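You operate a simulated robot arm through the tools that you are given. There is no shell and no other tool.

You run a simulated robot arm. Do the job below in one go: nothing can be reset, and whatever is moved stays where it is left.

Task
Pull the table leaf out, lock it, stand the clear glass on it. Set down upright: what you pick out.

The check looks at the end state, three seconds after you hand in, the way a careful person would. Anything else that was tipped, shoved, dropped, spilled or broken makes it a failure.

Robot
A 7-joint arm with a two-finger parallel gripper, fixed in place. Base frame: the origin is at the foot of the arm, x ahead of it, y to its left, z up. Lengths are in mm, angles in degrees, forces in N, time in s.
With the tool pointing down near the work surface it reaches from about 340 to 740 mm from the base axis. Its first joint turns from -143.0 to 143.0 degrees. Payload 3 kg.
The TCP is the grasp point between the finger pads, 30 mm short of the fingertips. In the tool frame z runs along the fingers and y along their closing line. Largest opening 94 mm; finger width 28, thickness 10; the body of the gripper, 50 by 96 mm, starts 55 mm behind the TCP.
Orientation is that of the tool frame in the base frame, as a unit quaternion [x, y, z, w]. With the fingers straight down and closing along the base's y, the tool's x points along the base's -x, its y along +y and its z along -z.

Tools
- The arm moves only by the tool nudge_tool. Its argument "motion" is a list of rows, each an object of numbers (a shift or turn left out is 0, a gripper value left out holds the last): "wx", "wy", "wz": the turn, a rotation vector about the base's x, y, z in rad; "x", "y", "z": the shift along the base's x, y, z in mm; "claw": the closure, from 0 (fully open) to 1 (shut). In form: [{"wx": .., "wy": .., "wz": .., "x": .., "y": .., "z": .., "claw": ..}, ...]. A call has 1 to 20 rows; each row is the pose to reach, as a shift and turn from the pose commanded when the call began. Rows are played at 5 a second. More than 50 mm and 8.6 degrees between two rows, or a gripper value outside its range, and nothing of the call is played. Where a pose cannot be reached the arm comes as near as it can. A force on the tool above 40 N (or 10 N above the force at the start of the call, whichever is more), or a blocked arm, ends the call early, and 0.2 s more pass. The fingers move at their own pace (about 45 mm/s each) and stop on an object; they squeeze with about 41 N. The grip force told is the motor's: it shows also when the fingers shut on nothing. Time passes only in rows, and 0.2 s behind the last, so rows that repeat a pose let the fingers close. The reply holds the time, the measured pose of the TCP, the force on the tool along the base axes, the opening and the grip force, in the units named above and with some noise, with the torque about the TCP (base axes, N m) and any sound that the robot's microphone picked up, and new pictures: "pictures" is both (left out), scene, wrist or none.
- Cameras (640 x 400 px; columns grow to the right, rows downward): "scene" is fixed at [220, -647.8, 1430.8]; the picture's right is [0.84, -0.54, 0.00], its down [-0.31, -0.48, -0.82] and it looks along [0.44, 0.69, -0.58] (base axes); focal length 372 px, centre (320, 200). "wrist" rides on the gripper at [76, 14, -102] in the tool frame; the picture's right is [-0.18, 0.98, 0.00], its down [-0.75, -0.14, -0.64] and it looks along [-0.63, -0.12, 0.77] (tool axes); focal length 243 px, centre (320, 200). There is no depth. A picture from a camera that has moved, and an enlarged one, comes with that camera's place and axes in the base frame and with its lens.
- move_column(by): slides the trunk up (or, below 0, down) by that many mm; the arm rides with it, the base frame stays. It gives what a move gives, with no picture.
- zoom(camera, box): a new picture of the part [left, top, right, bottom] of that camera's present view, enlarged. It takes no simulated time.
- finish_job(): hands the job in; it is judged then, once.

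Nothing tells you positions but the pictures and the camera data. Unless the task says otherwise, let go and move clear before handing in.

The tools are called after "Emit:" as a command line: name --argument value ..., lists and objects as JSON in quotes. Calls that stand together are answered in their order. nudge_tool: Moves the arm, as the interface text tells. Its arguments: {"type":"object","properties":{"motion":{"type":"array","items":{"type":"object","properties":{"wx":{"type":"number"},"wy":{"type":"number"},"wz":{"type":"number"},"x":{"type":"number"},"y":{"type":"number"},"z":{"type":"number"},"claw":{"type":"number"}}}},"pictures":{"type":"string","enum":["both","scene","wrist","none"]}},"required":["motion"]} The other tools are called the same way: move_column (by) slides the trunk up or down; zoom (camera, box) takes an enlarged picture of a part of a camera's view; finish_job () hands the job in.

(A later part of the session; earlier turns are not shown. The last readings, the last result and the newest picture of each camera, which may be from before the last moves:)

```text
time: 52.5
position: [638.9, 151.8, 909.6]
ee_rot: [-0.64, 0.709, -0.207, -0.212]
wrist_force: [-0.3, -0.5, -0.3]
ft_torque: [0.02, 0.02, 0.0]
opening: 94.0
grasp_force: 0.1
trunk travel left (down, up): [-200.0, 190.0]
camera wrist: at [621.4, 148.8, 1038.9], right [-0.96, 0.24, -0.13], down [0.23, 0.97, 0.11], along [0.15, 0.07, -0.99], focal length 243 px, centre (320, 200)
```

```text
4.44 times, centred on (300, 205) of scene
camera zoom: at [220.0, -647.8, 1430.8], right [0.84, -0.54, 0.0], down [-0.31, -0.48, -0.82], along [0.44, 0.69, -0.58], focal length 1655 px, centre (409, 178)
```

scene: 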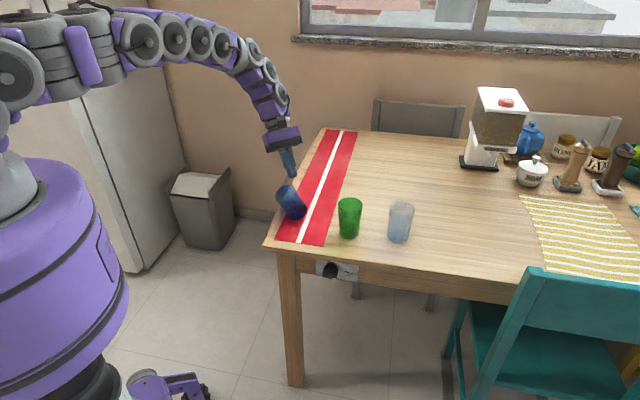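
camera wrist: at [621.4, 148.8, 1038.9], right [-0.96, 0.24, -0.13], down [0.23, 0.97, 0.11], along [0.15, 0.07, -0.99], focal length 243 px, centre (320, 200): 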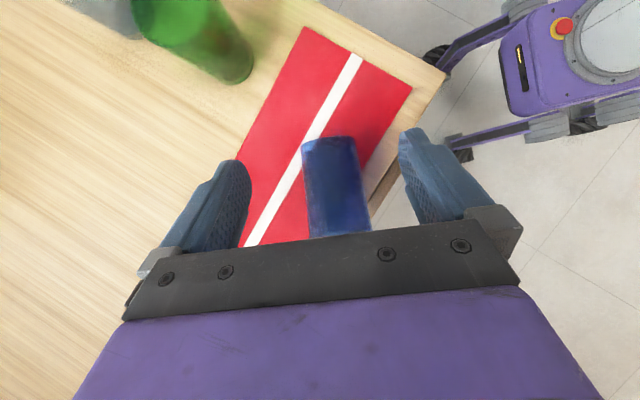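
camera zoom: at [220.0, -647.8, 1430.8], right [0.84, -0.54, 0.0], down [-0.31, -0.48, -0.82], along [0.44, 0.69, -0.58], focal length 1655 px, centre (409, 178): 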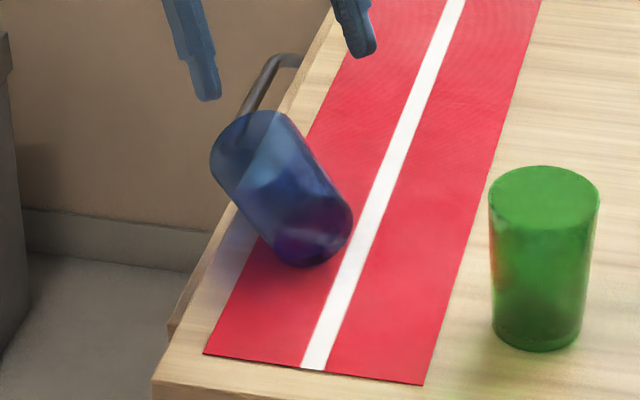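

The glass is still lying safely, shifted only a few millimetres. I'll come down around it again, this time going deeper in small steps while watching for table contact.

Emit:
nudge_tool --motion '[{"x": 2, "y": 6, "z": -25}, {"x": 3, "y": 10, "z": -50}, {"x": 4, "y": 14, "z": -75}, {"x": 4.4, "y": 17, "z": -98}, {"x": 4.4, "y": 19, "z": -119}, {"x": 4.4, "y": 19, "z": -119}]' --pictures "wrist"

Emit:
zoom --camera "wrist" --box '[180, 60, 468, 240]'

Emit:
zoom --camera "scene" --box '[240, 150, 360, 250]'

```text
time: 53.9
position: [643.9, 169.2, 813.8]
ee_rot: [-0.641, 0.709, -0.207, -0.21]
wrist_force: [-0.4, 1.4, 0.3]
ft_torque: [-0.02, 0.03, 0.0]
opening: 94.2
grasp_force: 0.2
out of reach, approached as far as the arm can: row 5, 6
trunk travel left (down, up): [-200.0, 190.0]
camera wrist: at [625.5, 165.5, 942.6], right [-0.96, 0.24, -0.13], down [0.23, 0.97, 0.11], along [0.15, 0.07, -0.99], focal length 243 px, centre (320, 200)
```

wrist: 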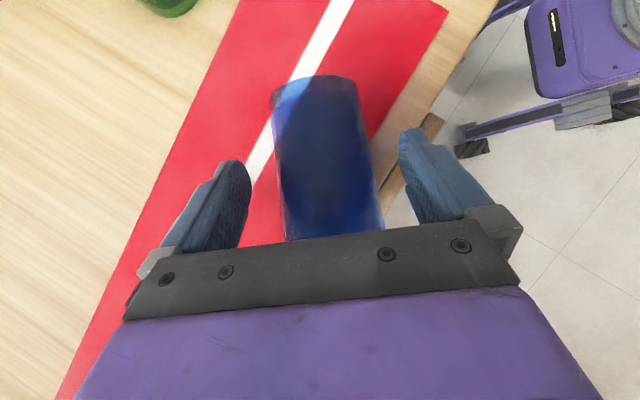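

```text
2.22 times, centred on (324, 150) of wrist
camera zoom: at [625.5, 165.5, 942.6], right [-0.96, 0.24, -0.13], down [0.23, 0.97, 0.11], along [0.15, 0.07, -0.99], focal length 539 px, centre (311, 311)
```

zoom: 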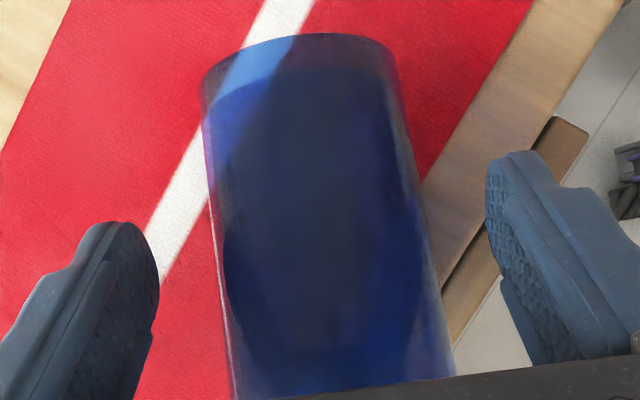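

```text
4.00 times, centred on (300, 200) of scene
camera zoom: at [220.0, -647.8, 1430.8], right [0.84, -0.54, 0.0], down [-0.31, -0.48, -0.82], along [0.44, 0.69, -0.58], focal length 1490 px, centre (400, 200)
```

zoom: 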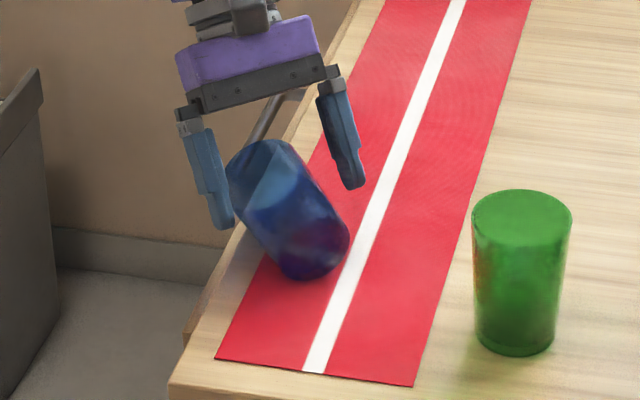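

I hit the arm's reach limit with the trunk this high. I'll rise, lower the trunk, and come down again.

Emit:
nudge_tool --motion '[{"z": 25}, {"z": 50}, {"z": 75}, {"z": 100}, {"z": 100}]' --pictures "none"

Emit:
move_column --by -70

```text
time: 55.1
position: [642.1, 168.5, 913.4]
ee_rot: [-0.64, 0.708, -0.208, -0.212]
wrist_force: [-0.5, -0.2, -0.4]
ft_torque: [0.0, 0.01, 0.02]
opening: 94.1
grasp_force: 0.0
trunk travel left (down, up): [-200.0, 190.0]
```

```text
time: 56.1
position: [642.5, 169.4, 844.5]
ee_rot: [-0.64, 0.709, -0.207, -0.212]
wrist_force: [0.4, -0.2, 0.5]
ft_torque: [-0.01, 0.01, -0.01]
opening: 94.2
grasp_force: 0.0
trunk travel left (down, up): [-130.0, 260.0]
```

Emit:
nudge_tool --motion '[{"x": 0.5, "y": 0, "z": -18}, {"x": 1, "y": 0, "z": -36}, {"x": 1, "y": 0, "z": -50}, {"x": 1, "y": -2, "z": -55}, {"x": 1, "y": -4, "z": -58}, {"x": 1, "y": -4, "z": -58}]' --pictures "wrist"

Emit:
zoom --camera "wrist" --box '[180, 60, 468, 240]'

Emit:
zoom --camera "scene" --box '[240, 150, 360, 250]'

```text
time: 57.5
position: [644.0, 164.8, 785.0]
ee_rot: [-0.64, 0.709, -0.208, -0.213]
wrist_force: [0.6, -0.1, 0.8]
ft_torque: [0.01, 0.01, 0.01]
opening: 94.2
grasp_force: 0.0
trunk travel left (down, up): [-130.0, 260.0]
camera wrist: at [626.9, 161.5, 914.2], right [-0.96, 0.24, -0.13], down [0.23, 0.97, 0.11], along [0.15, 0.07, -0.99], focal length 243 px, centre (320, 200)
```

wrist: 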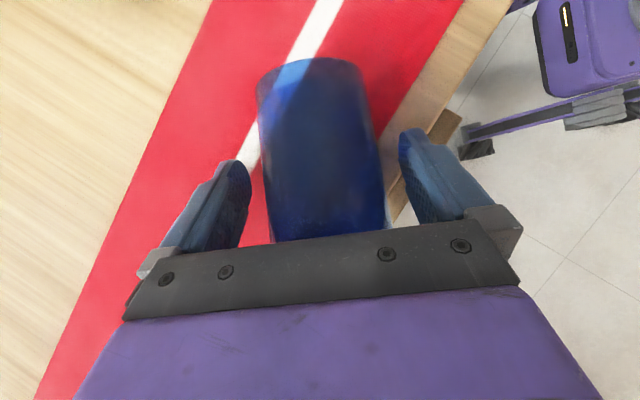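

```text
2.22 times, centred on (324, 150) of wrist
camera zoom: at [626.9, 161.5, 914.2], right [-0.96, 0.24, -0.13], down [0.23, 0.97, 0.11], along [0.15, 0.07, -0.99], focal length 539 px, centre (311, 311)
```

zoom: 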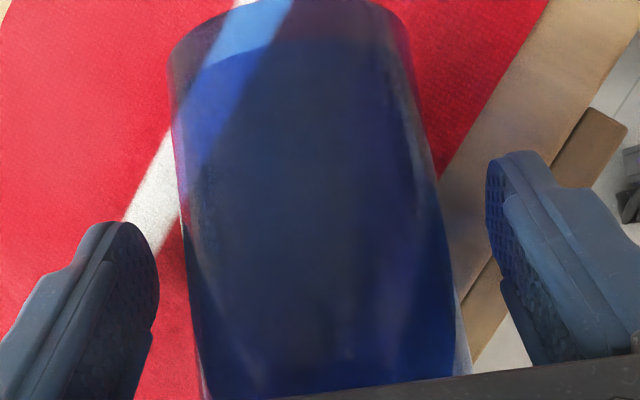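

```text
4.00 times, centred on (300, 200) of scene
camera zoom: at [220.0, -647.8, 1430.8], right [0.84, -0.54, 0.0], down [-0.31, -0.48, -0.82], along [0.44, 0.69, -0.58], focal length 1490 px, centre (400, 200)
```

zoom: 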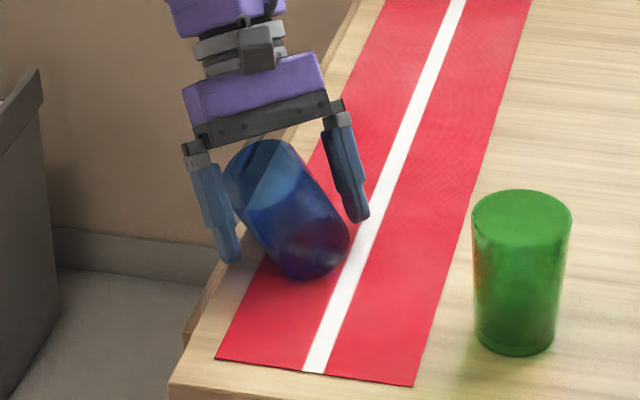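

No contact yet and the glass is nearly centred (about 3 mm off). I'll make small correcting and lowering steps, watching the force.

Emit:
nudge_tool --motion '[{"x": 1.5, "y": -4, "z": 0}, {"x": 3, "y": -8, "z": -2}, {"x": 3, "y": -10, "z": -4}, {"x": 3, "y": -11, "z": -6}, {"x": 3, "y": -11, "z": -7}, {"x": 3, "y": -11, "z": -7}]' --pictures "wrist"

Emit:
zoom --camera "scene" --box '[240, 150, 360, 250]'

```text
time: 58.7
position: [647.6, 156.3, 784.7]
ee_rot: [-0.641, 0.708, -0.208, -0.208]
wrist_force: [-4.4, 12.4, 19.1]
ft_torque: [0.48, 0.85, -0.59]
opening: 94.0
grasp_force: 0.2
trunk travel left (down, up): [-130.0, 260.0]
stopped in row 5: the force on the tool passed its limit at 43 N (the readings are from after the stop); the commanded pose is now the measured one
camera wrist: at [629.2, 152.5, 912.5], right [-0.96, 0.24, -0.13], down [0.23, 0.97, 0.11], along [0.15, 0.08, -0.98], focal length 243 px, centre (320, 200)
```

wrist: 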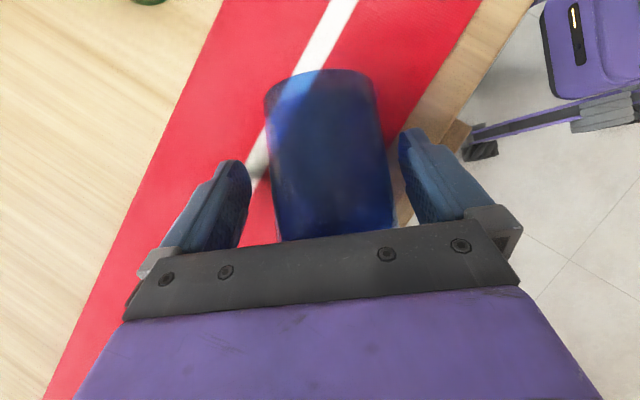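

```text
4.00 times, centred on (300, 200) of scene
camera zoom: at [220.0, -647.8, 1430.8], right [0.84, -0.54, 0.0], down [-0.31, -0.48, -0.82], along [0.44, 0.69, -0.58], focal length 1490 px, centre (400, 200)
```

zoom: 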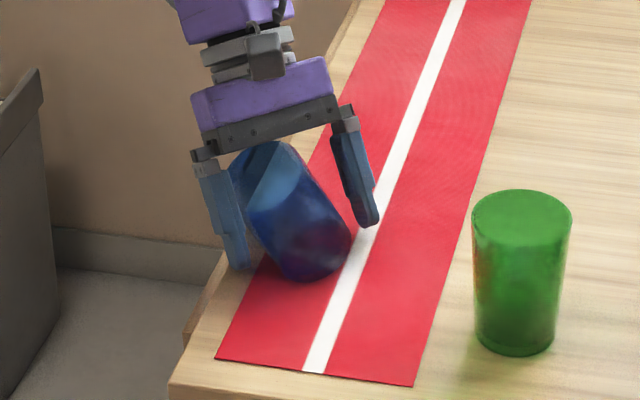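

The gripper body touched the glass's rim (force along the tool axis), which explains both the stop and the earlier shallow grip. I'll rise and reduce the lean to about 15° so the fingers can go deeper without the body touching the rim.

Emit:
nudge_tool --motion '[{"x": -1, "y": 6, "z": 15}, {"x": -2, "y": 10, "z": 35}, {"x": -3, "y": 12, "z": 60}, {"wx": 0.116, "wy": -0.011, "x": -3, "y": 8, "z": 75}, {"wx": 0.232, "wy": -0.023, "x": -3, "y": 2, "z": 80}, {"wx": 0.347, "wy": -0.034, "x": -3, "y": -4, "z": 80}, {"wx": 0.347, "wy": -0.034, "x": -3, "y": -4, "z": 80}]' --pictures "wrist"

Emit:
zoom --camera "wrist" --box '[180, 40, 468, 220]'

Emit:
zoom --camera "scene" --box '[240, 150, 360, 250]'

```text
time: 60.3
position: [644.0, 151.7, 861.1]
ee_rot: [-0.664, 0.737, -0.093, -0.084]
wrist_force: [0.8, 0.1, 0.6]
ft_torque: [0.02, 0.02, 0.0]
opening: 94.1
grasp_force: 0.1
trunk travel left (down, up): [-130.0, 260.0]
camera wrist: at [623.1, 103.8, 980.9], right [-0.96, 0.28, -0.07], down [0.22, 0.87, 0.44], along [0.18, 0.41, -0.9], focal length 243 px, centre (320, 200)
```

wrist: 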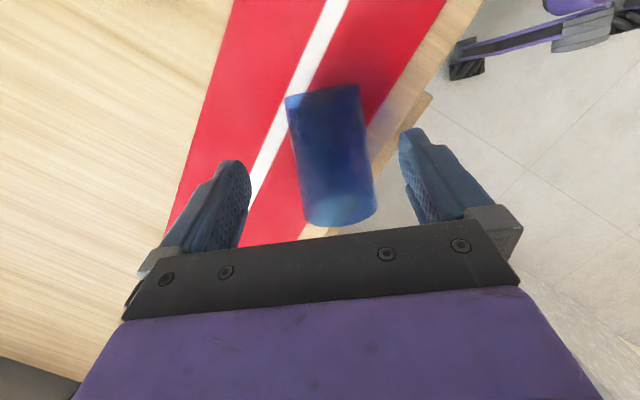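

```text
2.22 times, centred on (324, 130) of wrist
camera zoom: at [623.1, 103.8, 980.9], right [-0.96, 0.28, -0.07], down [0.22, 0.87, 0.44], along [0.18, 0.41, -0.9], focal length 539 px, centre (311, 356)
```

zoom: 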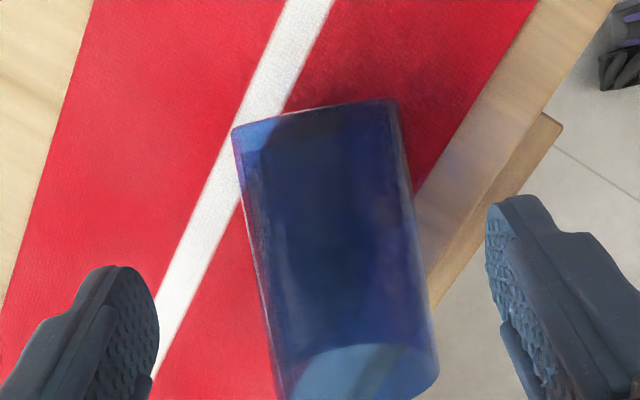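

```text
4.00 times, centred on (300, 200) of scene
camera zoom: at [220.0, -647.8, 1430.8], right [0.84, -0.54, 0.0], down [-0.31, -0.48, -0.82], along [0.44, 0.69, -0.58], focal length 1490 px, centre (400, 200)
```

zoom: 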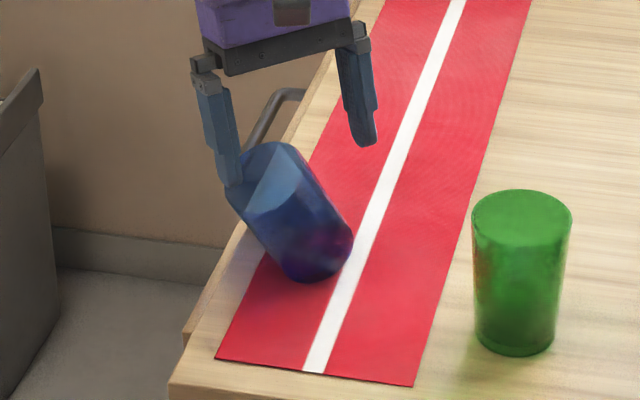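

The view is clear and the lean is now 14°. I'll lower the fingers around the glass, slowing near the end.

Emit:
nudge_tool --motion '[{"x": -0.5, "y": 2, "z": -20}, {"x": -0.5, "y": 4, "z": -40}, {"x": -0.5, "y": 4, "z": -58}, {"x": -0.5, "y": 4, "z": -68}, {"x": -0.5, "y": 4, "z": -74}, {"x": -0.5, "y": 4, "z": -78}, {"x": -0.5, "y": 4, "z": -81}, {"x": -0.5, "y": 4, "z": -81}]' --pictures "wrist"

Emit:
zoom --camera "wrist" --box '[180, 60, 468, 240]'

Emit:
zoom --camera "scene" --box '[240, 150, 360, 250]'

```text
time: 62.1
position: [643.0, 153.4, 784.4]
ee_rot: [-0.663, 0.738, -0.094, -0.082]
wrist_force: [-4.1, 3.3, 27.8]
ft_torque: [0.38, 1.51, -0.02]
opening: 93.9
grasp_force: 0.1
trunk travel left (down, up): [-130.0, 260.0]
camera wrist: at [621.8, 107.6, 902.8], right [-0.96, 0.28, -0.08], down [0.22, 0.87, 0.44], along [0.19, 0.41, -0.89], focal length 243 px, centre (320, 200)
```

wrist: 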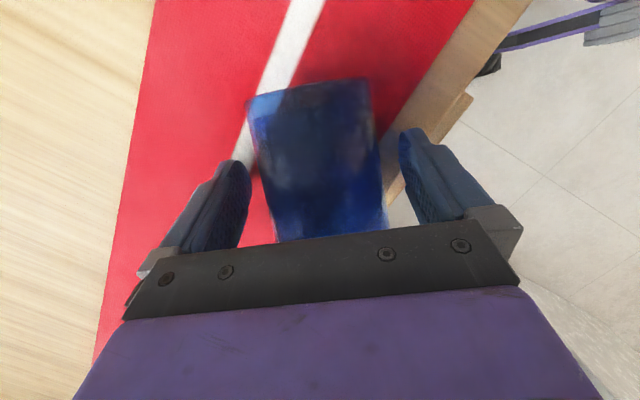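

```text
2.22 times, centred on (324, 150) of wrist
camera zoom: at [621.8, 107.6, 902.8], right [-0.96, 0.28, -0.08], down [0.22, 0.87, 0.44], along [0.19, 0.41, -0.89], focal length 539 px, centre (311, 311)
```

zoom: 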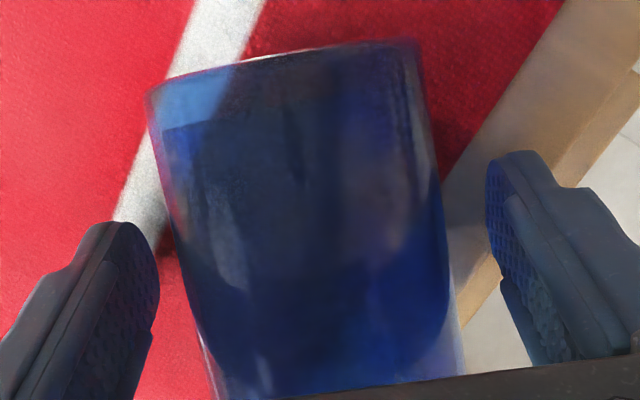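

```text
4.00 times, centred on (300, 200) of scene
camera zoom: at [220.0, -647.8, 1430.8], right [0.84, -0.54, 0.0], down [-0.31, -0.48, -0.82], along [0.44, 0.69, -0.58], focal length 1490 px, centre (400, 200)
```

zoom: 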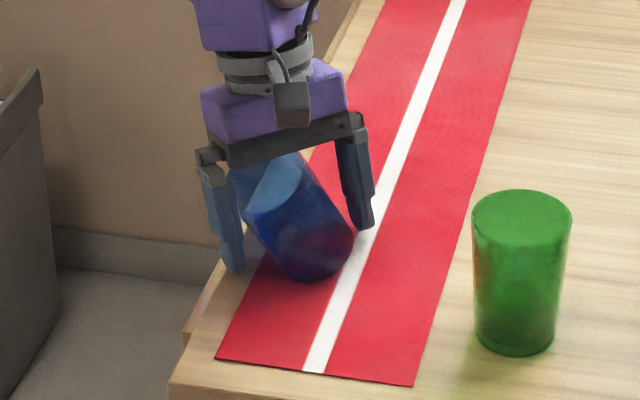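

The lower fingertip touched the table (28 N up), so the table top is near z≈751 and the fingers are as deep as they can go. I'll raise 3 mm and close here, then test with a small lift.

Emit:
nudge_tool --motion '[{"z": 3}, {"z": 3.5}, {"z": 3.5, "claw": 1}, {"z": 3.5, "claw": 1}, {"z": 3.5, "claw": 1}, {"z": 3.5, "claw": 1}, {"z": 3.5, "claw": 1}]' --pictures "wrist"

Emit:
zoom --camera "wrist" --box '[180, 60, 468, 240]'

Emit:
zoom --camera "scene" --box '[250, 160, 346, 240]'

```text
time: 63.7
position: [644.4, 153.7, 785.2]
ee_rot: [-0.663, 0.738, -0.093, -0.083]
wrist_force: [0.2, -1.1, -0.4]
ft_torque: [0.0, -0.02, 0.05]
opening: 66.5
grasp_force: 41.3
trunk travel left (down, up): [-130.0, 260.0]
camera wrist: at [622.7, 107.0, 903.4], right [-0.96, 0.28, -0.07], down [0.22, 0.87, 0.44], along [0.18, 0.41, -0.9], focal length 243 px, centre (320, 200)
```

wrist: 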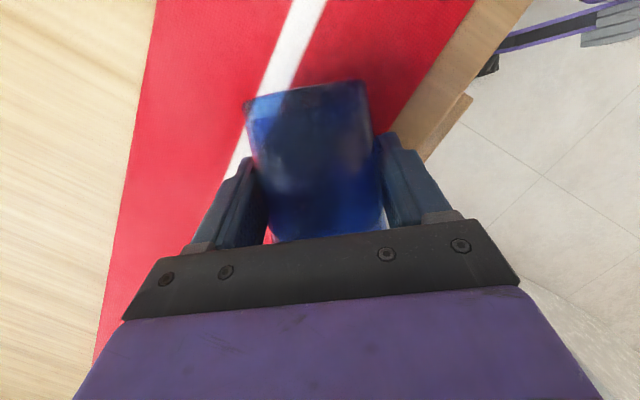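

```text
2.22 times, centred on (324, 150) of wrist
camera zoom: at [622.7, 107.0, 903.4], right [-0.96, 0.28, -0.07], down [0.22, 0.87, 0.44], along [0.18, 0.41, -0.9], focal length 539 px, centre (311, 311)
```

zoom: 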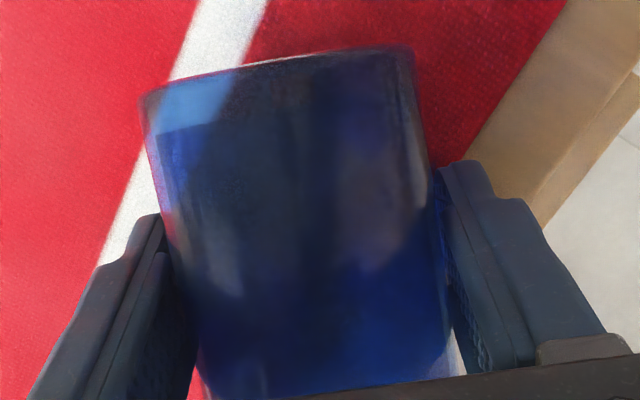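

```text
5.00 times, centred on (298, 200) of scene
camera zoom: at [220.0, -647.8, 1430.8], right [0.84, -0.54, 0.0], down [-0.31, -0.48, -0.82], along [0.44, 0.69, -0.58], focal length 1862 px, centre (430, 200)
```

zoom: 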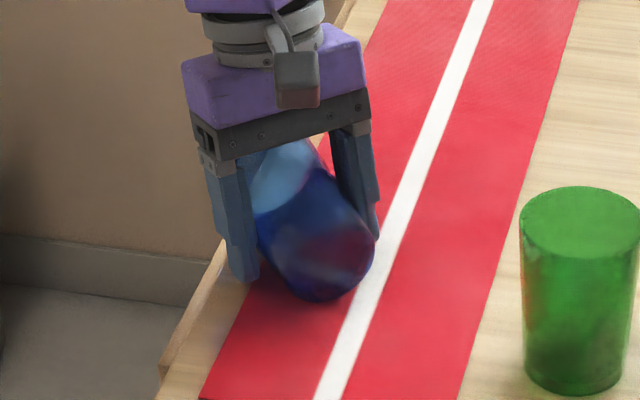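

It's gripped deeply now (66.5 mm, centred, no side force). I'll lift very gently by a few millimetres and check that the opening holds.

Emit:
nudge_tool --motion '[{"z": 2}, {"z": 4}, {"z": 6}, {"z": 8}, {"z": 10}]' --pictures "wrist"

Emit:
zoom --camera "scene" --box '[250, 160, 346, 240]'

```text
time: 64.9
position: [644.9, 153.0, 794.5]
ee_rot: [-0.664, 0.737, -0.093, -0.083]
wrist_force: [-0.2, -0.1, -1.8]
ft_torque: [-0.01, 0.02, -0.02]
opening: 66.7
grasp_force: 40.4
trunk travel left (down, up): [-130.0, 260.0]
camera wrist: at [622.8, 107.3, 914.1], right [-0.96, 0.28, -0.07], down [0.22, 0.87, 0.44], along [0.18, 0.41, -0.9], focal length 243 px, centre (320, 200)
```

wrist: 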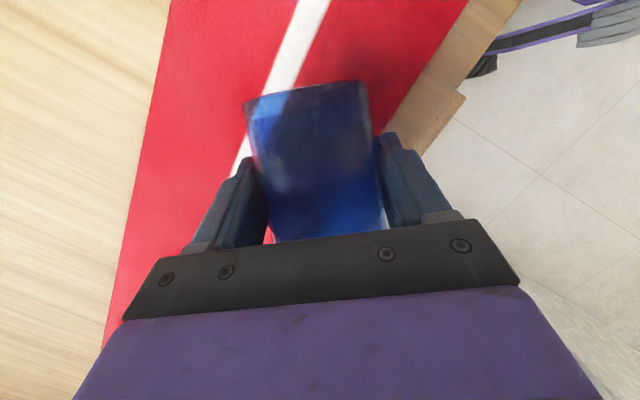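

```text
5.00 times, centred on (298, 200) of scene
camera zoom: at [220.0, -647.8, 1430.8], right [0.84, -0.54, 0.0], down [-0.31, -0.48, -0.82], along [0.44, 0.69, -0.58], focal length 1862 px, centre (430, 200)
```

zoom: 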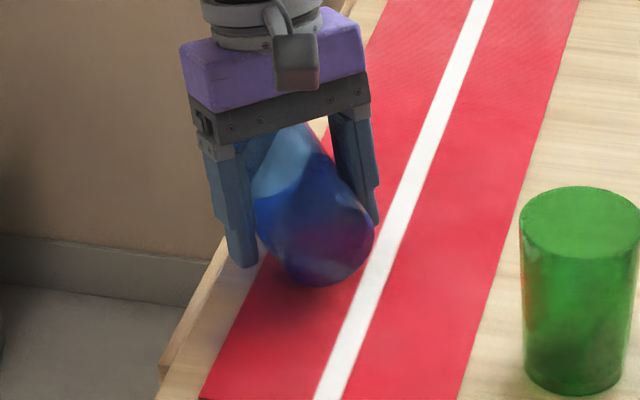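

The glass is securely lifted (weight about 1.8 N, opening steady). I'll raise it further, slowly.

Emit:
nudge_tool --motion '[{"z": 8}, {"z": 18}, {"z": 30}, {"z": 42}, {"z": 54}, {"z": 66}, {"z": 78}, {"z": 90}, {"z": 98}, {"z": 98}]' --pictures "wrist"

```text
time: 67.1
position: [642.8, 154.2, 893.3]
ee_rot: [-0.663, 0.738, -0.094, -0.083]
wrist_force: [-0.5, 0.5, -1.7]
ft_torque: [-0.01, 0.01, 0.01]
opening: 66.5
grasp_force: 40.7
trunk travel left (down, up): [-130.0, 260.0]
camera wrist: at [622.8, 107.5, 1012.0], right [-0.96, 0.28, -0.07], down [0.22, 0.87, 0.44], along [0.18, 0.41, -0.9], focal length 243 px, centre (320, 200)
```

wrist: 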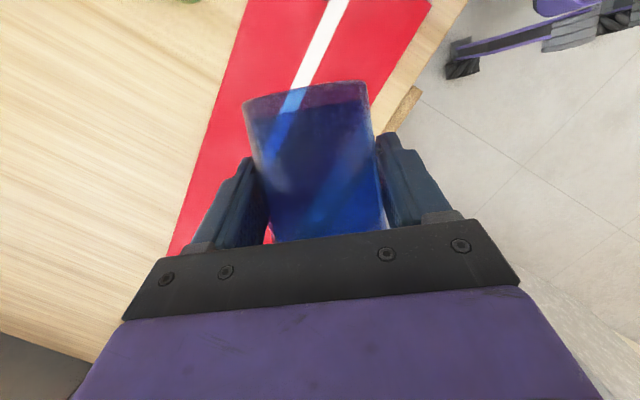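

Holding well. Next I'll yaw 40° so the glass aligns with the table, then tip it upright.

Emit:
nudge_tool --motion '[{"wz": -0.1}, {"wz": -0.2}, {"wz": -0.3}, {"wz": -0.4}, {"wz": -0.5}, {"wz": -0.6}, {"wz": -0.698}, {"wz": -0.698}]' --pictures "scene"

```text
time: 68.9
position: [644.7, 153.9, 893.1]
ee_rot: [-0.37, 0.92, -0.059, -0.11]
wrist_force: [0.3, 0.2, -1.6]
ft_torque: [-0.06, -0.03, 0.02]
opening: 66.9
grasp_force: 40.9
trunk travel left (down, up): [-130.0, 260.0]
```

scene: 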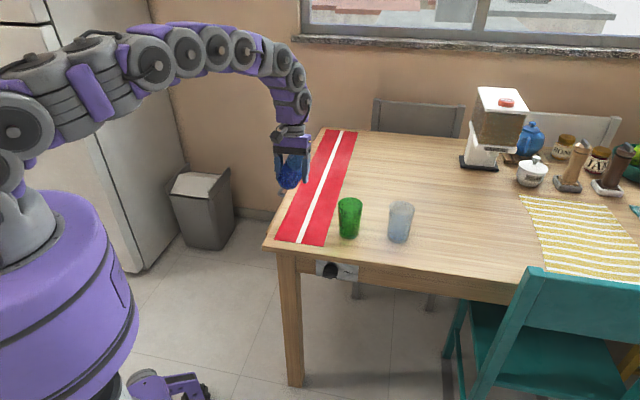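

Emit:
nudge_tool --motion '[{"wx": 0.0878, "wy": -0.091}, {"wx": 0.1755, "wy": -0.1819}, {"wx": 0.2633, "wy": -0.2729}, {"wx": 0.351, "wy": -0.3639}, {"wx": 0.4388, "wy": -0.4549}, {"wx": 0.5265, "wy": -0.5458}, {"wx": 0.5265, "wy": -0.5458}]' --pictures "scene"

```text
time: 70.5
position: [644.6, 154.8, 893.7]
ee_rot: [-0.357, 0.899, 0.082, 0.239]
wrist_force: [0.6, 0.0, -2.7]
ft_torque: [0.02, 0.0, 0.01]
opening: 66.6
grasp_force: 40.8
trunk travel left (down, up): [-130.0, 260.0]
```

scene: 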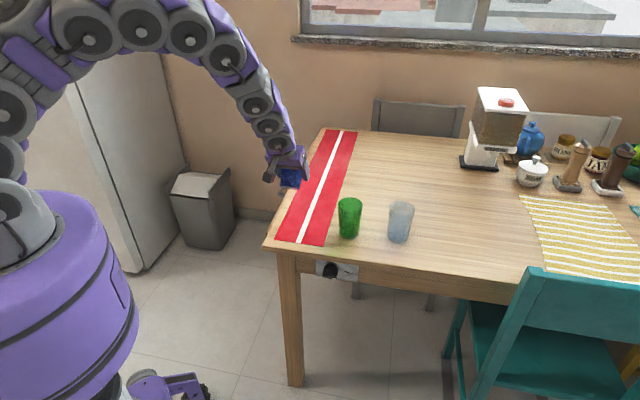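

Emit:
nudge_tool --motion '[{"wx": 0.0878, "wy": -0.091}, {"wx": 0.1755, "wy": -0.1819}, {"wx": 0.2633, "wy": -0.2729}, {"wx": 0.2633, "wy": -0.2729}]' --pictures "none"

```text
time: 71.5
position: [645.6, 155.2, 894.4]
ee_rot: [-0.331, 0.839, 0.152, 0.403]
wrist_force: [0.3, -1.0, -2.7]
ft_torque: [0.0, 0.03, -0.01]
opening: 66.7
grasp_force: 40.9
out of reach, approached as far as the arm can: row 2, 3
trunk travel left (down, up): [-130.0, 260.0]
```

The upright turn is about halfway and steady. I'll raise the trunk a little to keep the arm in a comfortable range while lowering the hand, then finish the turn.

Emit:
move_column --by 40

Emit:
nudge_tool --motion '[{"z": -10, "x": 0, "y": -5}, {"z": -25, "x": 0, "y": -10}, {"z": -40, "x": 0, "y": -15}, {"z": -55, "x": 0, "y": -20}, {"z": -70, "x": 0, "y": -25}, {"z": -70, "x": 0, "y": -25}]' --pictures "scene"

```text
time: 72.3
position: [645.6, 153.3, 932.3]
ee_rot: [-0.33, 0.84, 0.149, 0.403]
wrist_force: [0.6, 0.1, -1.2]
ft_torque: [0.03, 0.0, -0.01]
opening: 66.8
grasp_force: 41.1
trunk travel left (down, up): [-170.0, 220.0]
```

```text
time: 73.7
position: [643.9, 128.8, 863.1]
ee_rot: [-0.33, 0.84, 0.15, 0.403]
wrist_force: [-0.7, -0.3, -1.7]
ft_torque: [0.02, 0.0, 0.01]
opening: 66.9
grasp_force: 40.9
trunk travel left (down, up): [-170.0, 220.0]
```

scene: 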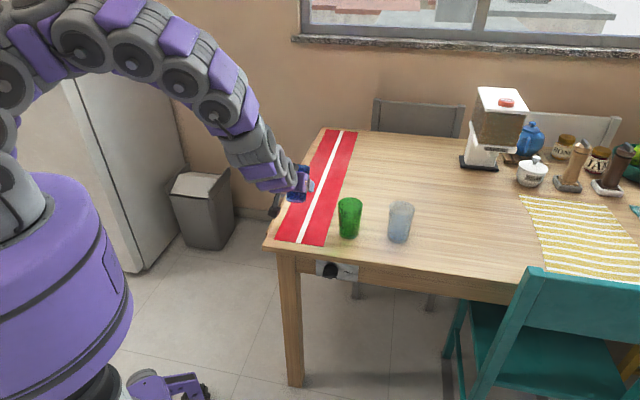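

Emit:
nudge_tool --motion '[{"wx": 0.0861, "wy": -0.0892}, {"wx": 0.1722, "wy": -0.1785}, {"wx": 0.2583, "wy": -0.2677}, {"wx": 0.2583, "wy": -0.2677}, {"wx": 0.2583, "wy": -0.2677}]'

Emit:
zoom --camera "scene" --box '[250, 130, 370, 230]'

```text
time: 74.9
position: [646.3, 129.5, 863.7]
ee_rot: [-0.293, 0.752, 0.212, 0.551]
wrist_force: [-1.0, -0.6, -1.7]
ft_torque: [-0.02, -0.01, -0.02]
opening: 66.8
grasp_force: 40.4
trunk travel left (down, up): [-170.0, 220.0]
camera wrist: at [546.7, 57.6, 822.8], right [-0.62, 0.76, 0.17], down [-0.19, -0.36, 0.91], along [0.76, 0.54, 0.37], focal length 243 px, centre (320, 200)
```

scene: 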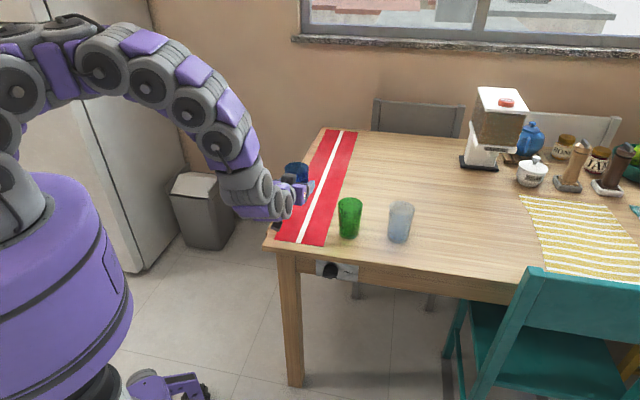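
wrist: 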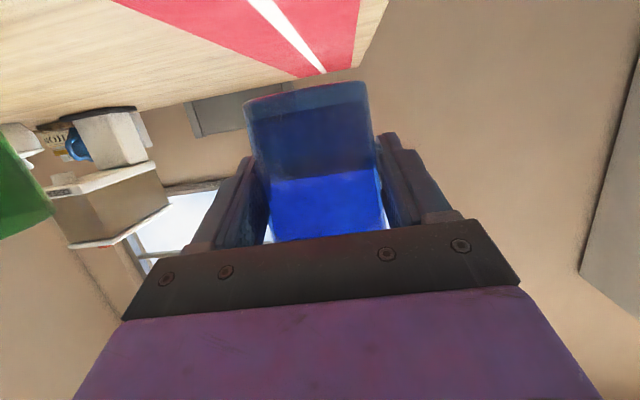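

```text
4.00 times, centred on (310, 180) of scene
camera zoom: at [220.0, -647.8, 1430.8], right [0.84, -0.54, 0.0], down [-0.31, -0.48, -0.82], along [0.44, 0.69, -0.58], focal length 1490 px, centre (360, 280)
```

zoom: 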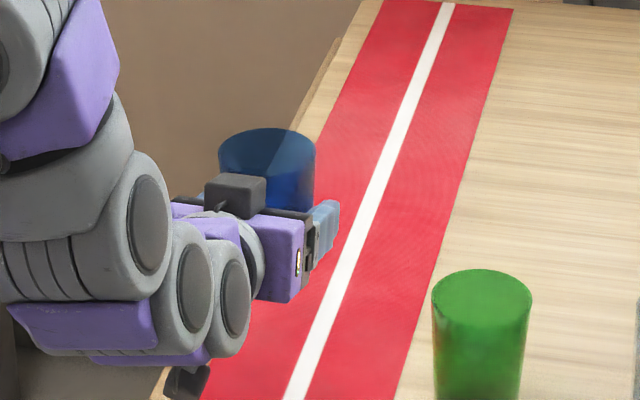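

The glass is upright in the grip, with its base about 47 mm below the grasp point. I'll carry it over to its original spot near (632, 78) at this height, then lower.

Emit:
nudge_tool --motion '[{"x": -4, "y": -13}, {"x": -8, "y": -26}, {"x": -12, "y": -40}, {"x": -15, "y": -52.7}, {"x": -15, "y": -52.7, "z": -12}, {"x": -15, "y": -52.7, "z": -24}, {"x": -15, "y": -52.7, "z": -24}]'

Emit:
zoom --camera "scene" --box '[280, 180, 424, 270]'

```text
time: 76.5
position: [630.1, 75.0, 839.6]
ee_rot: [-0.294, 0.752, 0.212, 0.551]
wrist_force: [-0.6, -0.7, -1.4]
ft_torque: [0.01, -0.01, 0.01]
opening: 66.9
grasp_force: 41.0
trunk travel left (down, up): [-170.0, 220.0]
camera wrist: at [531.2, 5.0, 799.4], right [-0.62, 0.76, 0.17], down [-0.19, -0.36, 0.91], along [0.76, 0.54, 0.37], focal length 243 px, centre (320, 200)
```

scene: 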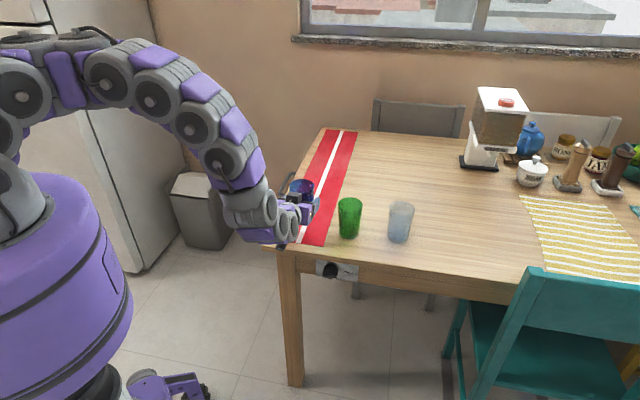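
wrist: 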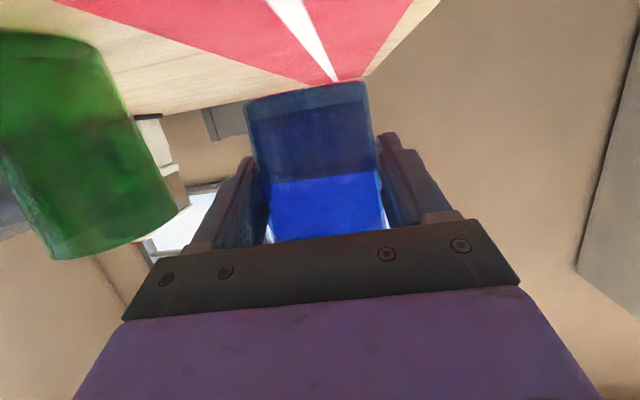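

```text
4.44 times, centred on (352, 225) of scene
camera zoom: at [220.0, -647.8, 1430.8], right [0.84, -0.54, 0.0], down [-0.31, -0.48, -0.82], along [0.44, 0.69, -0.58], focal length 1655 px, centre (178, 89)
```

zoom: 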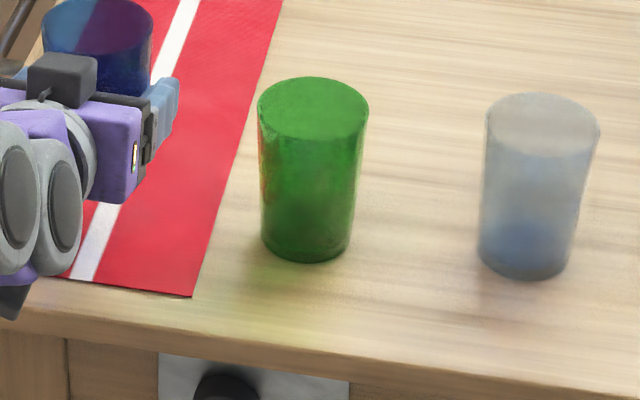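

The hanging glass lines up laterally with its original image position. I'll lower it most of the way and compare again.

Emit:
nudge_tool --motion '[{"x": 0.5, "y": 1, "z": -8}, {"x": 1, "y": 1.5, "z": -16}, {"x": 1, "y": 2, "z": -24}, {"x": 1, "y": 2, "z": -30}, {"x": 1, "y": 2, "z": -35}, {"x": 1, "y": 2, "z": -35}]'

Emit:
zoom --camera "scene" --box '[280, 180, 424, 270]'

Emit:
zoom --camera "wrist" --box '[220, 40, 420, 165]'

```text
time: 77.9
position: [630.9, 77.7, 804.4]
ee_rot: [-0.294, 0.752, 0.212, 0.55]
wrist_force: [-0.6, -0.2, -1.8]
ft_torque: [0.0, 0.0, -0.01]
opening: 66.9
grasp_force: 40.9
trunk travel left (down, up): [-170.0, 220.0]
camera wrist: at [532.5, 6.7, 763.9], right [-0.62, 0.76, 0.17], down [-0.19, -0.36, 0.91], along [0.76, 0.54, 0.37], focal length 243 px, centre (320, 200)
```

scene: 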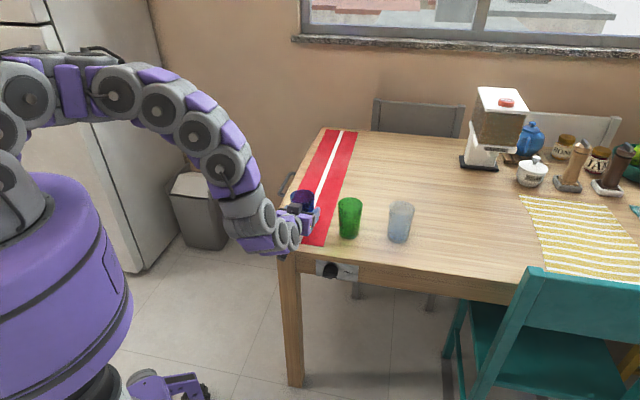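
wrist: 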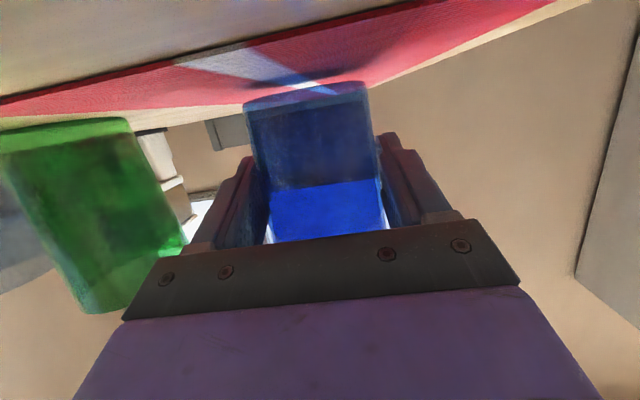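

```text
4.44 times, centred on (352, 225) of scene
camera zoom: at [220.0, -647.8, 1430.8], right [0.84, -0.54, 0.0], down [-0.31, -0.48, -0.82], along [0.44, 0.69, -0.58], focal length 1655 px, centre (178, 89)
```

zoom: 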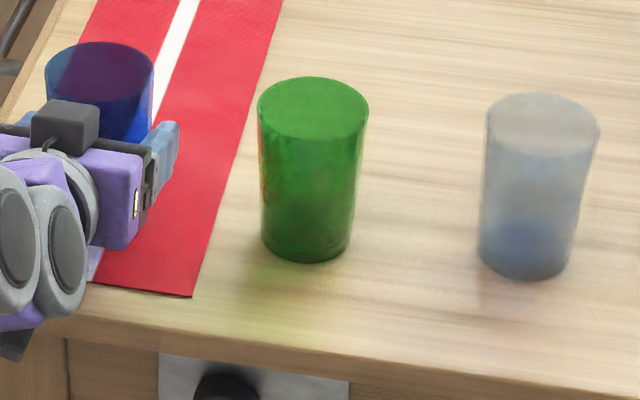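

```text
3.20 times, centred on (320, 102) of wrist
camera zoom: at [532.5, 6.7, 763.9], right [-0.62, 0.76, 0.17], down [-0.19, -0.36, 0.91], along [0.76, 0.54, 0.37], focal length 776 px, centre (320, 512)
```

zoom: 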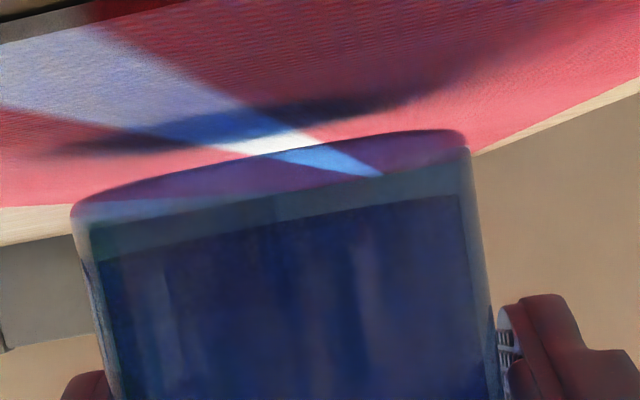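

Position matches the original almost exactly; only about 6 mm of lowering remains. I'll set it down in small steps until I feel the table.

Emit:
nudge_tool --motion '[{"z": -1.5}, {"z": -3}, {"z": -4}, {"z": -5}, {"z": -5}]' --pictures "none"

```text
time: 79.1
position: [629.9, 77.6, 799.3]
ee_rot: [-0.293, 0.753, 0.211, 0.55]
wrist_force: [0.9, 0.2, -1.4]
ft_torque: [-0.03, 0.0, -0.01]
opening: 66.6
grasp_force: 40.9
trunk travel left (down, up): [-170.0, 220.0]
```

Emit:
nudge_tool --motion '[{"z": -1}, {"z": -2}, {"z": -2}]' --pictures "none"

```text
time: 79.9
position: [631.7, 78.1, 798.5]
ee_rot: [-0.293, 0.752, 0.212, 0.551]
wrist_force: [1.3, 0.9, 2.7]
ft_torque: [0.13, -0.11, 0.0]
opening: 66.8
grasp_force: 41.0
trunk travel left (down, up): [-170.0, 220.0]
```

Contact is felt (about 4 N), so the base is on the table. I'll take a look before releasing.

Emit:
zoom --camera "scene" --box '[280, 180, 424, 270]'

Emit:
zoom --camera "wrist" --box '[220, 40, 420, 165]'

```text
4.44 times, centred on (352, 225) of scene
camera zoom: at [220.0, -647.8, 1430.8], right [0.84, -0.54, 0.0], down [-0.31, -0.48, -0.82], along [0.44, 0.69, -0.58], focal length 1655 px, centre (178, 89)
```

zoom: 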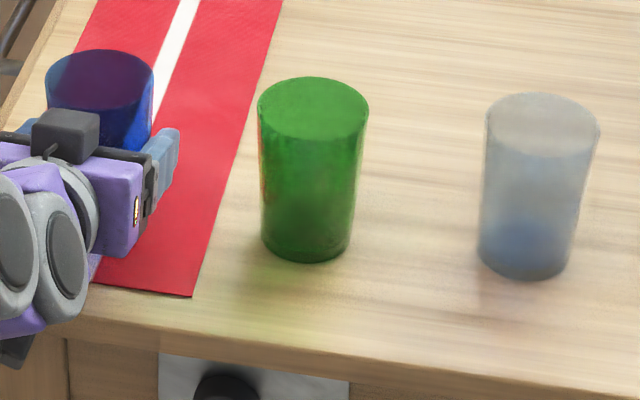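

```text
3.20 times, centred on (320, 102) of wrist
camera zoom: at [532.8, 7.1, 757.7], right [-0.62, 0.76, 0.17], down [-0.19, -0.36, 0.91], along [0.76, 0.54, 0.37], focal length 776 px, centre (320, 512)
```

zoom: 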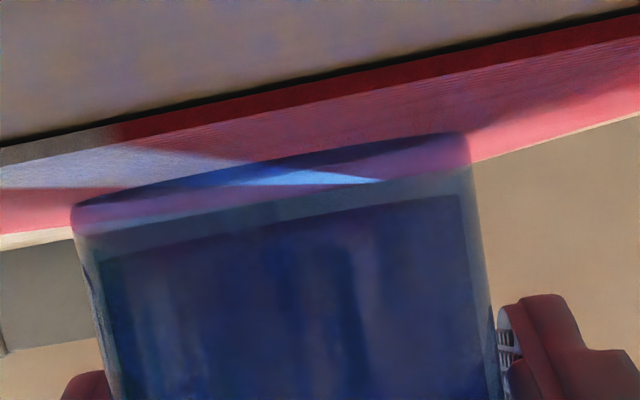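

The glass sits where it was originally. I'll release it, then back away along the finger axis.

Emit:
nudge_tool --motion '[{"claw": 0.2}, {"claw": 0.1}, {"claw": 0}, {"claw": 0}, {"claw": 0}]' --pictures "both"

Emit:
zoom --camera "scene" --box '[280, 180, 424, 270]'

```text
time: 81.1
position: [630.3, 77.6, 797.3]
ee_rot: [-0.293, 0.753, 0.211, 0.551]
wrist_force: [0.2, 0.5, -0.2]
ft_torque: [0.02, 0.01, 0.02]
opening: 93.7
grasp_force: 0.1
trunk travel left (down, up): [-170.0, 220.0]
camera wrist: at [532.4, 6.7, 757.2], right [-0.62, 0.76, 0.17], down [-0.19, -0.36, 0.91], along [0.76, 0.54, 0.37], focal length 243 px, centre (320, 200)
```

scene: 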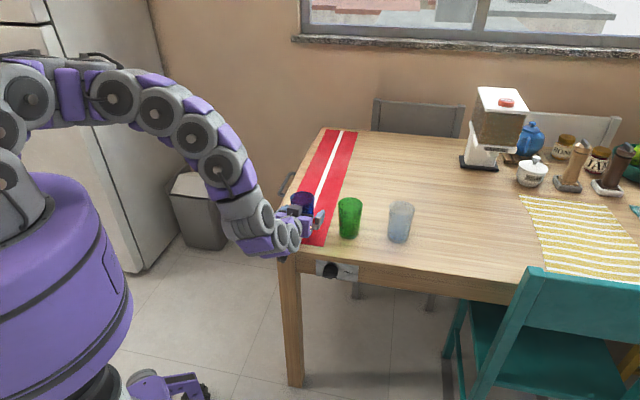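
wrist: 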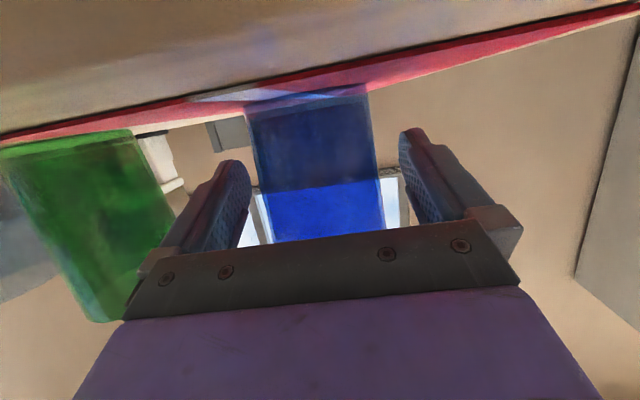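

```text
4.44 times, centred on (352, 225) of scene
camera zoom: at [220.0, -647.8, 1430.8], right [0.84, -0.54, 0.0], down [-0.31, -0.48, -0.82], along [0.44, 0.69, -0.58], focal length 1655 px, centre (178, 89)
```

zoom: 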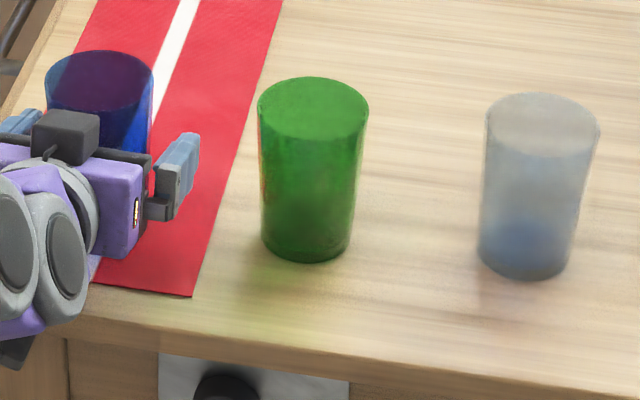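

The blue glass stands on its own in its original place. I'll exit straight up using the trunk, since that moves purely vertically.

Emit:
move_column --by 50

Emit:
zoom --camera "scene" --box '[280, 160, 424, 250]'

Emit:
zoom --camera "wrist" --box '[140, 40, 500, 265]'

```text
time: 82.0
position: [629.8, 78.3, 847.9]
ee_rot: [-0.293, 0.753, 0.211, 0.55]
wrist_force: [-0.9, 0.0, 0.7]
ft_torque: [-0.05, -0.03, 0.02]
opening: 94.0
grasp_force: 0.1
trunk travel left (down, up): [-220.0, 170.0]
```

```text
4.44 times, centred on (352, 205) of scene
camera zoom: at [220.0, -647.8, 1430.8], right [0.84, -0.54, 0.0], down [-0.31, -0.48, -0.82], along [0.44, 0.69, -0.58], focal length 1655 px, centre (178, 178)
```

zoom: 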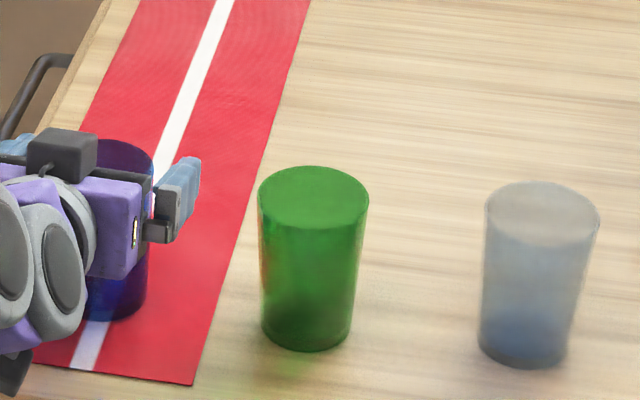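

```text
1.78 times, centred on (320, 152) of wrist
camera zoom: at [532.6, 6.7, 807.1], right [-0.62, 0.76, 0.17], down [-0.19, -0.36, 0.91], along [0.76, 0.54, 0.37], focal length 431 px, centre (320, 284)
```

zoom: 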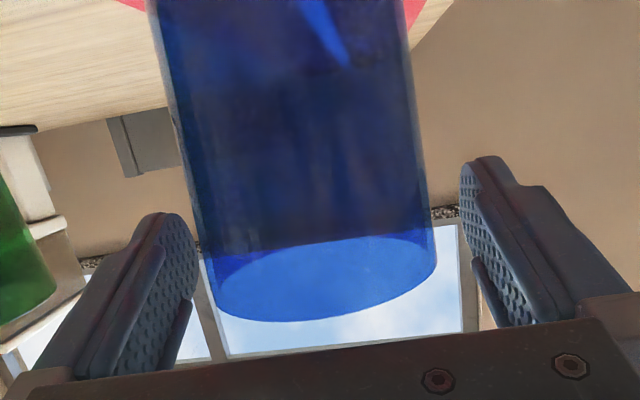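

The glass stays put while the gripper rises around it with clearance on all sides. I'll continue straight up.

Emit:
move_column --by 80

Emit:
zoom --camera "scene" --box '[260, 130, 424, 250]'

Emit:
zoom --camera "wrist" --box '[0, 0, 640, 400]'

```text
time: 83.2
position: [631.3, 78.4, 926.7]
ee_rot: [-0.294, 0.753, 0.212, 0.549]
wrist_force: [0.2, -0.3, 0.3]
ft_torque: [0.01, 0.01, 0.0]
opening: 93.9
grasp_force: 0.1
trunk travel left (down, up): [-300.0, 90.0]
```

```text
3.33 times, centred on (342, 190) of scene
camera zoom: at [220.0, -647.8, 1430.8], right [0.84, -0.54, 0.0], down [-0.31, -0.48, -0.82], along [0.44, 0.69, -0.58], focal length 1242 px, centre (247, 233)
```

zoom: 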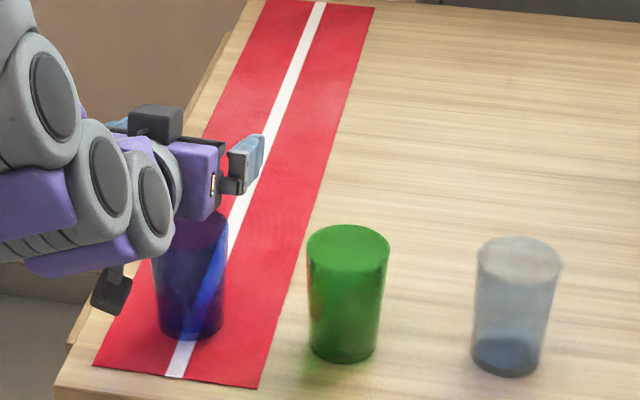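

```text
1.00 times, centred on (320, 200) of wrist (not enlarged: the box is as wide or as high as the picture)
camera zoom: at [532.6, 6.8, 887.1], right [-0.62, 0.76, 0.17], down [-0.19, -0.36, 0.91], along [0.76, 0.54, 0.37], focal length 243 px, centre (320, 200)
```

zoom: 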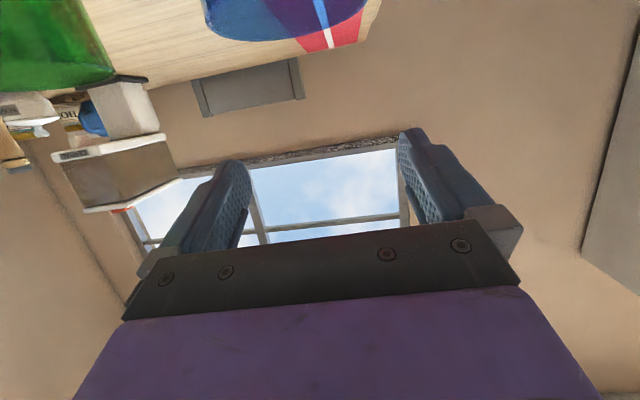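

The gripper is clear above the glass. I'll gain more height, then rotate the tool to vertical before going anywhere.

Emit:
move_column --by 50

Emit:
nudge_tool --motion '[{"wx": -0.0852, "wy": 0.0933}, {"wx": -0.1704, "wy": 0.1867}, {"wx": -0.2556, "wy": 0.28}, {"wx": -0.3408, "wy": 0.3734}, {"wx": -0.426, "wy": 0.4667}, {"wx": -0.426, "wy": 0.4667}]' --pictures "scene"

```text
time: 84.1
position: [631.1, 78.4, 977.0]
ee_rot: [-0.293, 0.753, 0.211, 0.55]
wrist_force: [-0.4, -0.6, 0.0]
ft_torque: [0.02, -0.01, -0.04]
opening: 94.3
grasp_force: 0.1
trunk travel left (down, up): [-350.0, 40.0]
```

```text
time: 85.5
position: [630.1, 78.2, 977.5]
ee_rot: [-0.345, 0.886, 0.109, 0.288]
wrist_force: [-0.3, -0.5, -0.8]
ft_torque: [-0.04, -0.01, -0.01]
opening: 94.2
grasp_force: 0.0
trunk travel left (down, up): [-350.0, 40.0]
```

scene: 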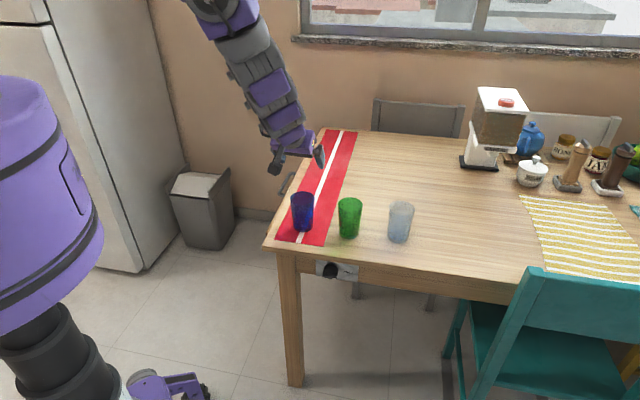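

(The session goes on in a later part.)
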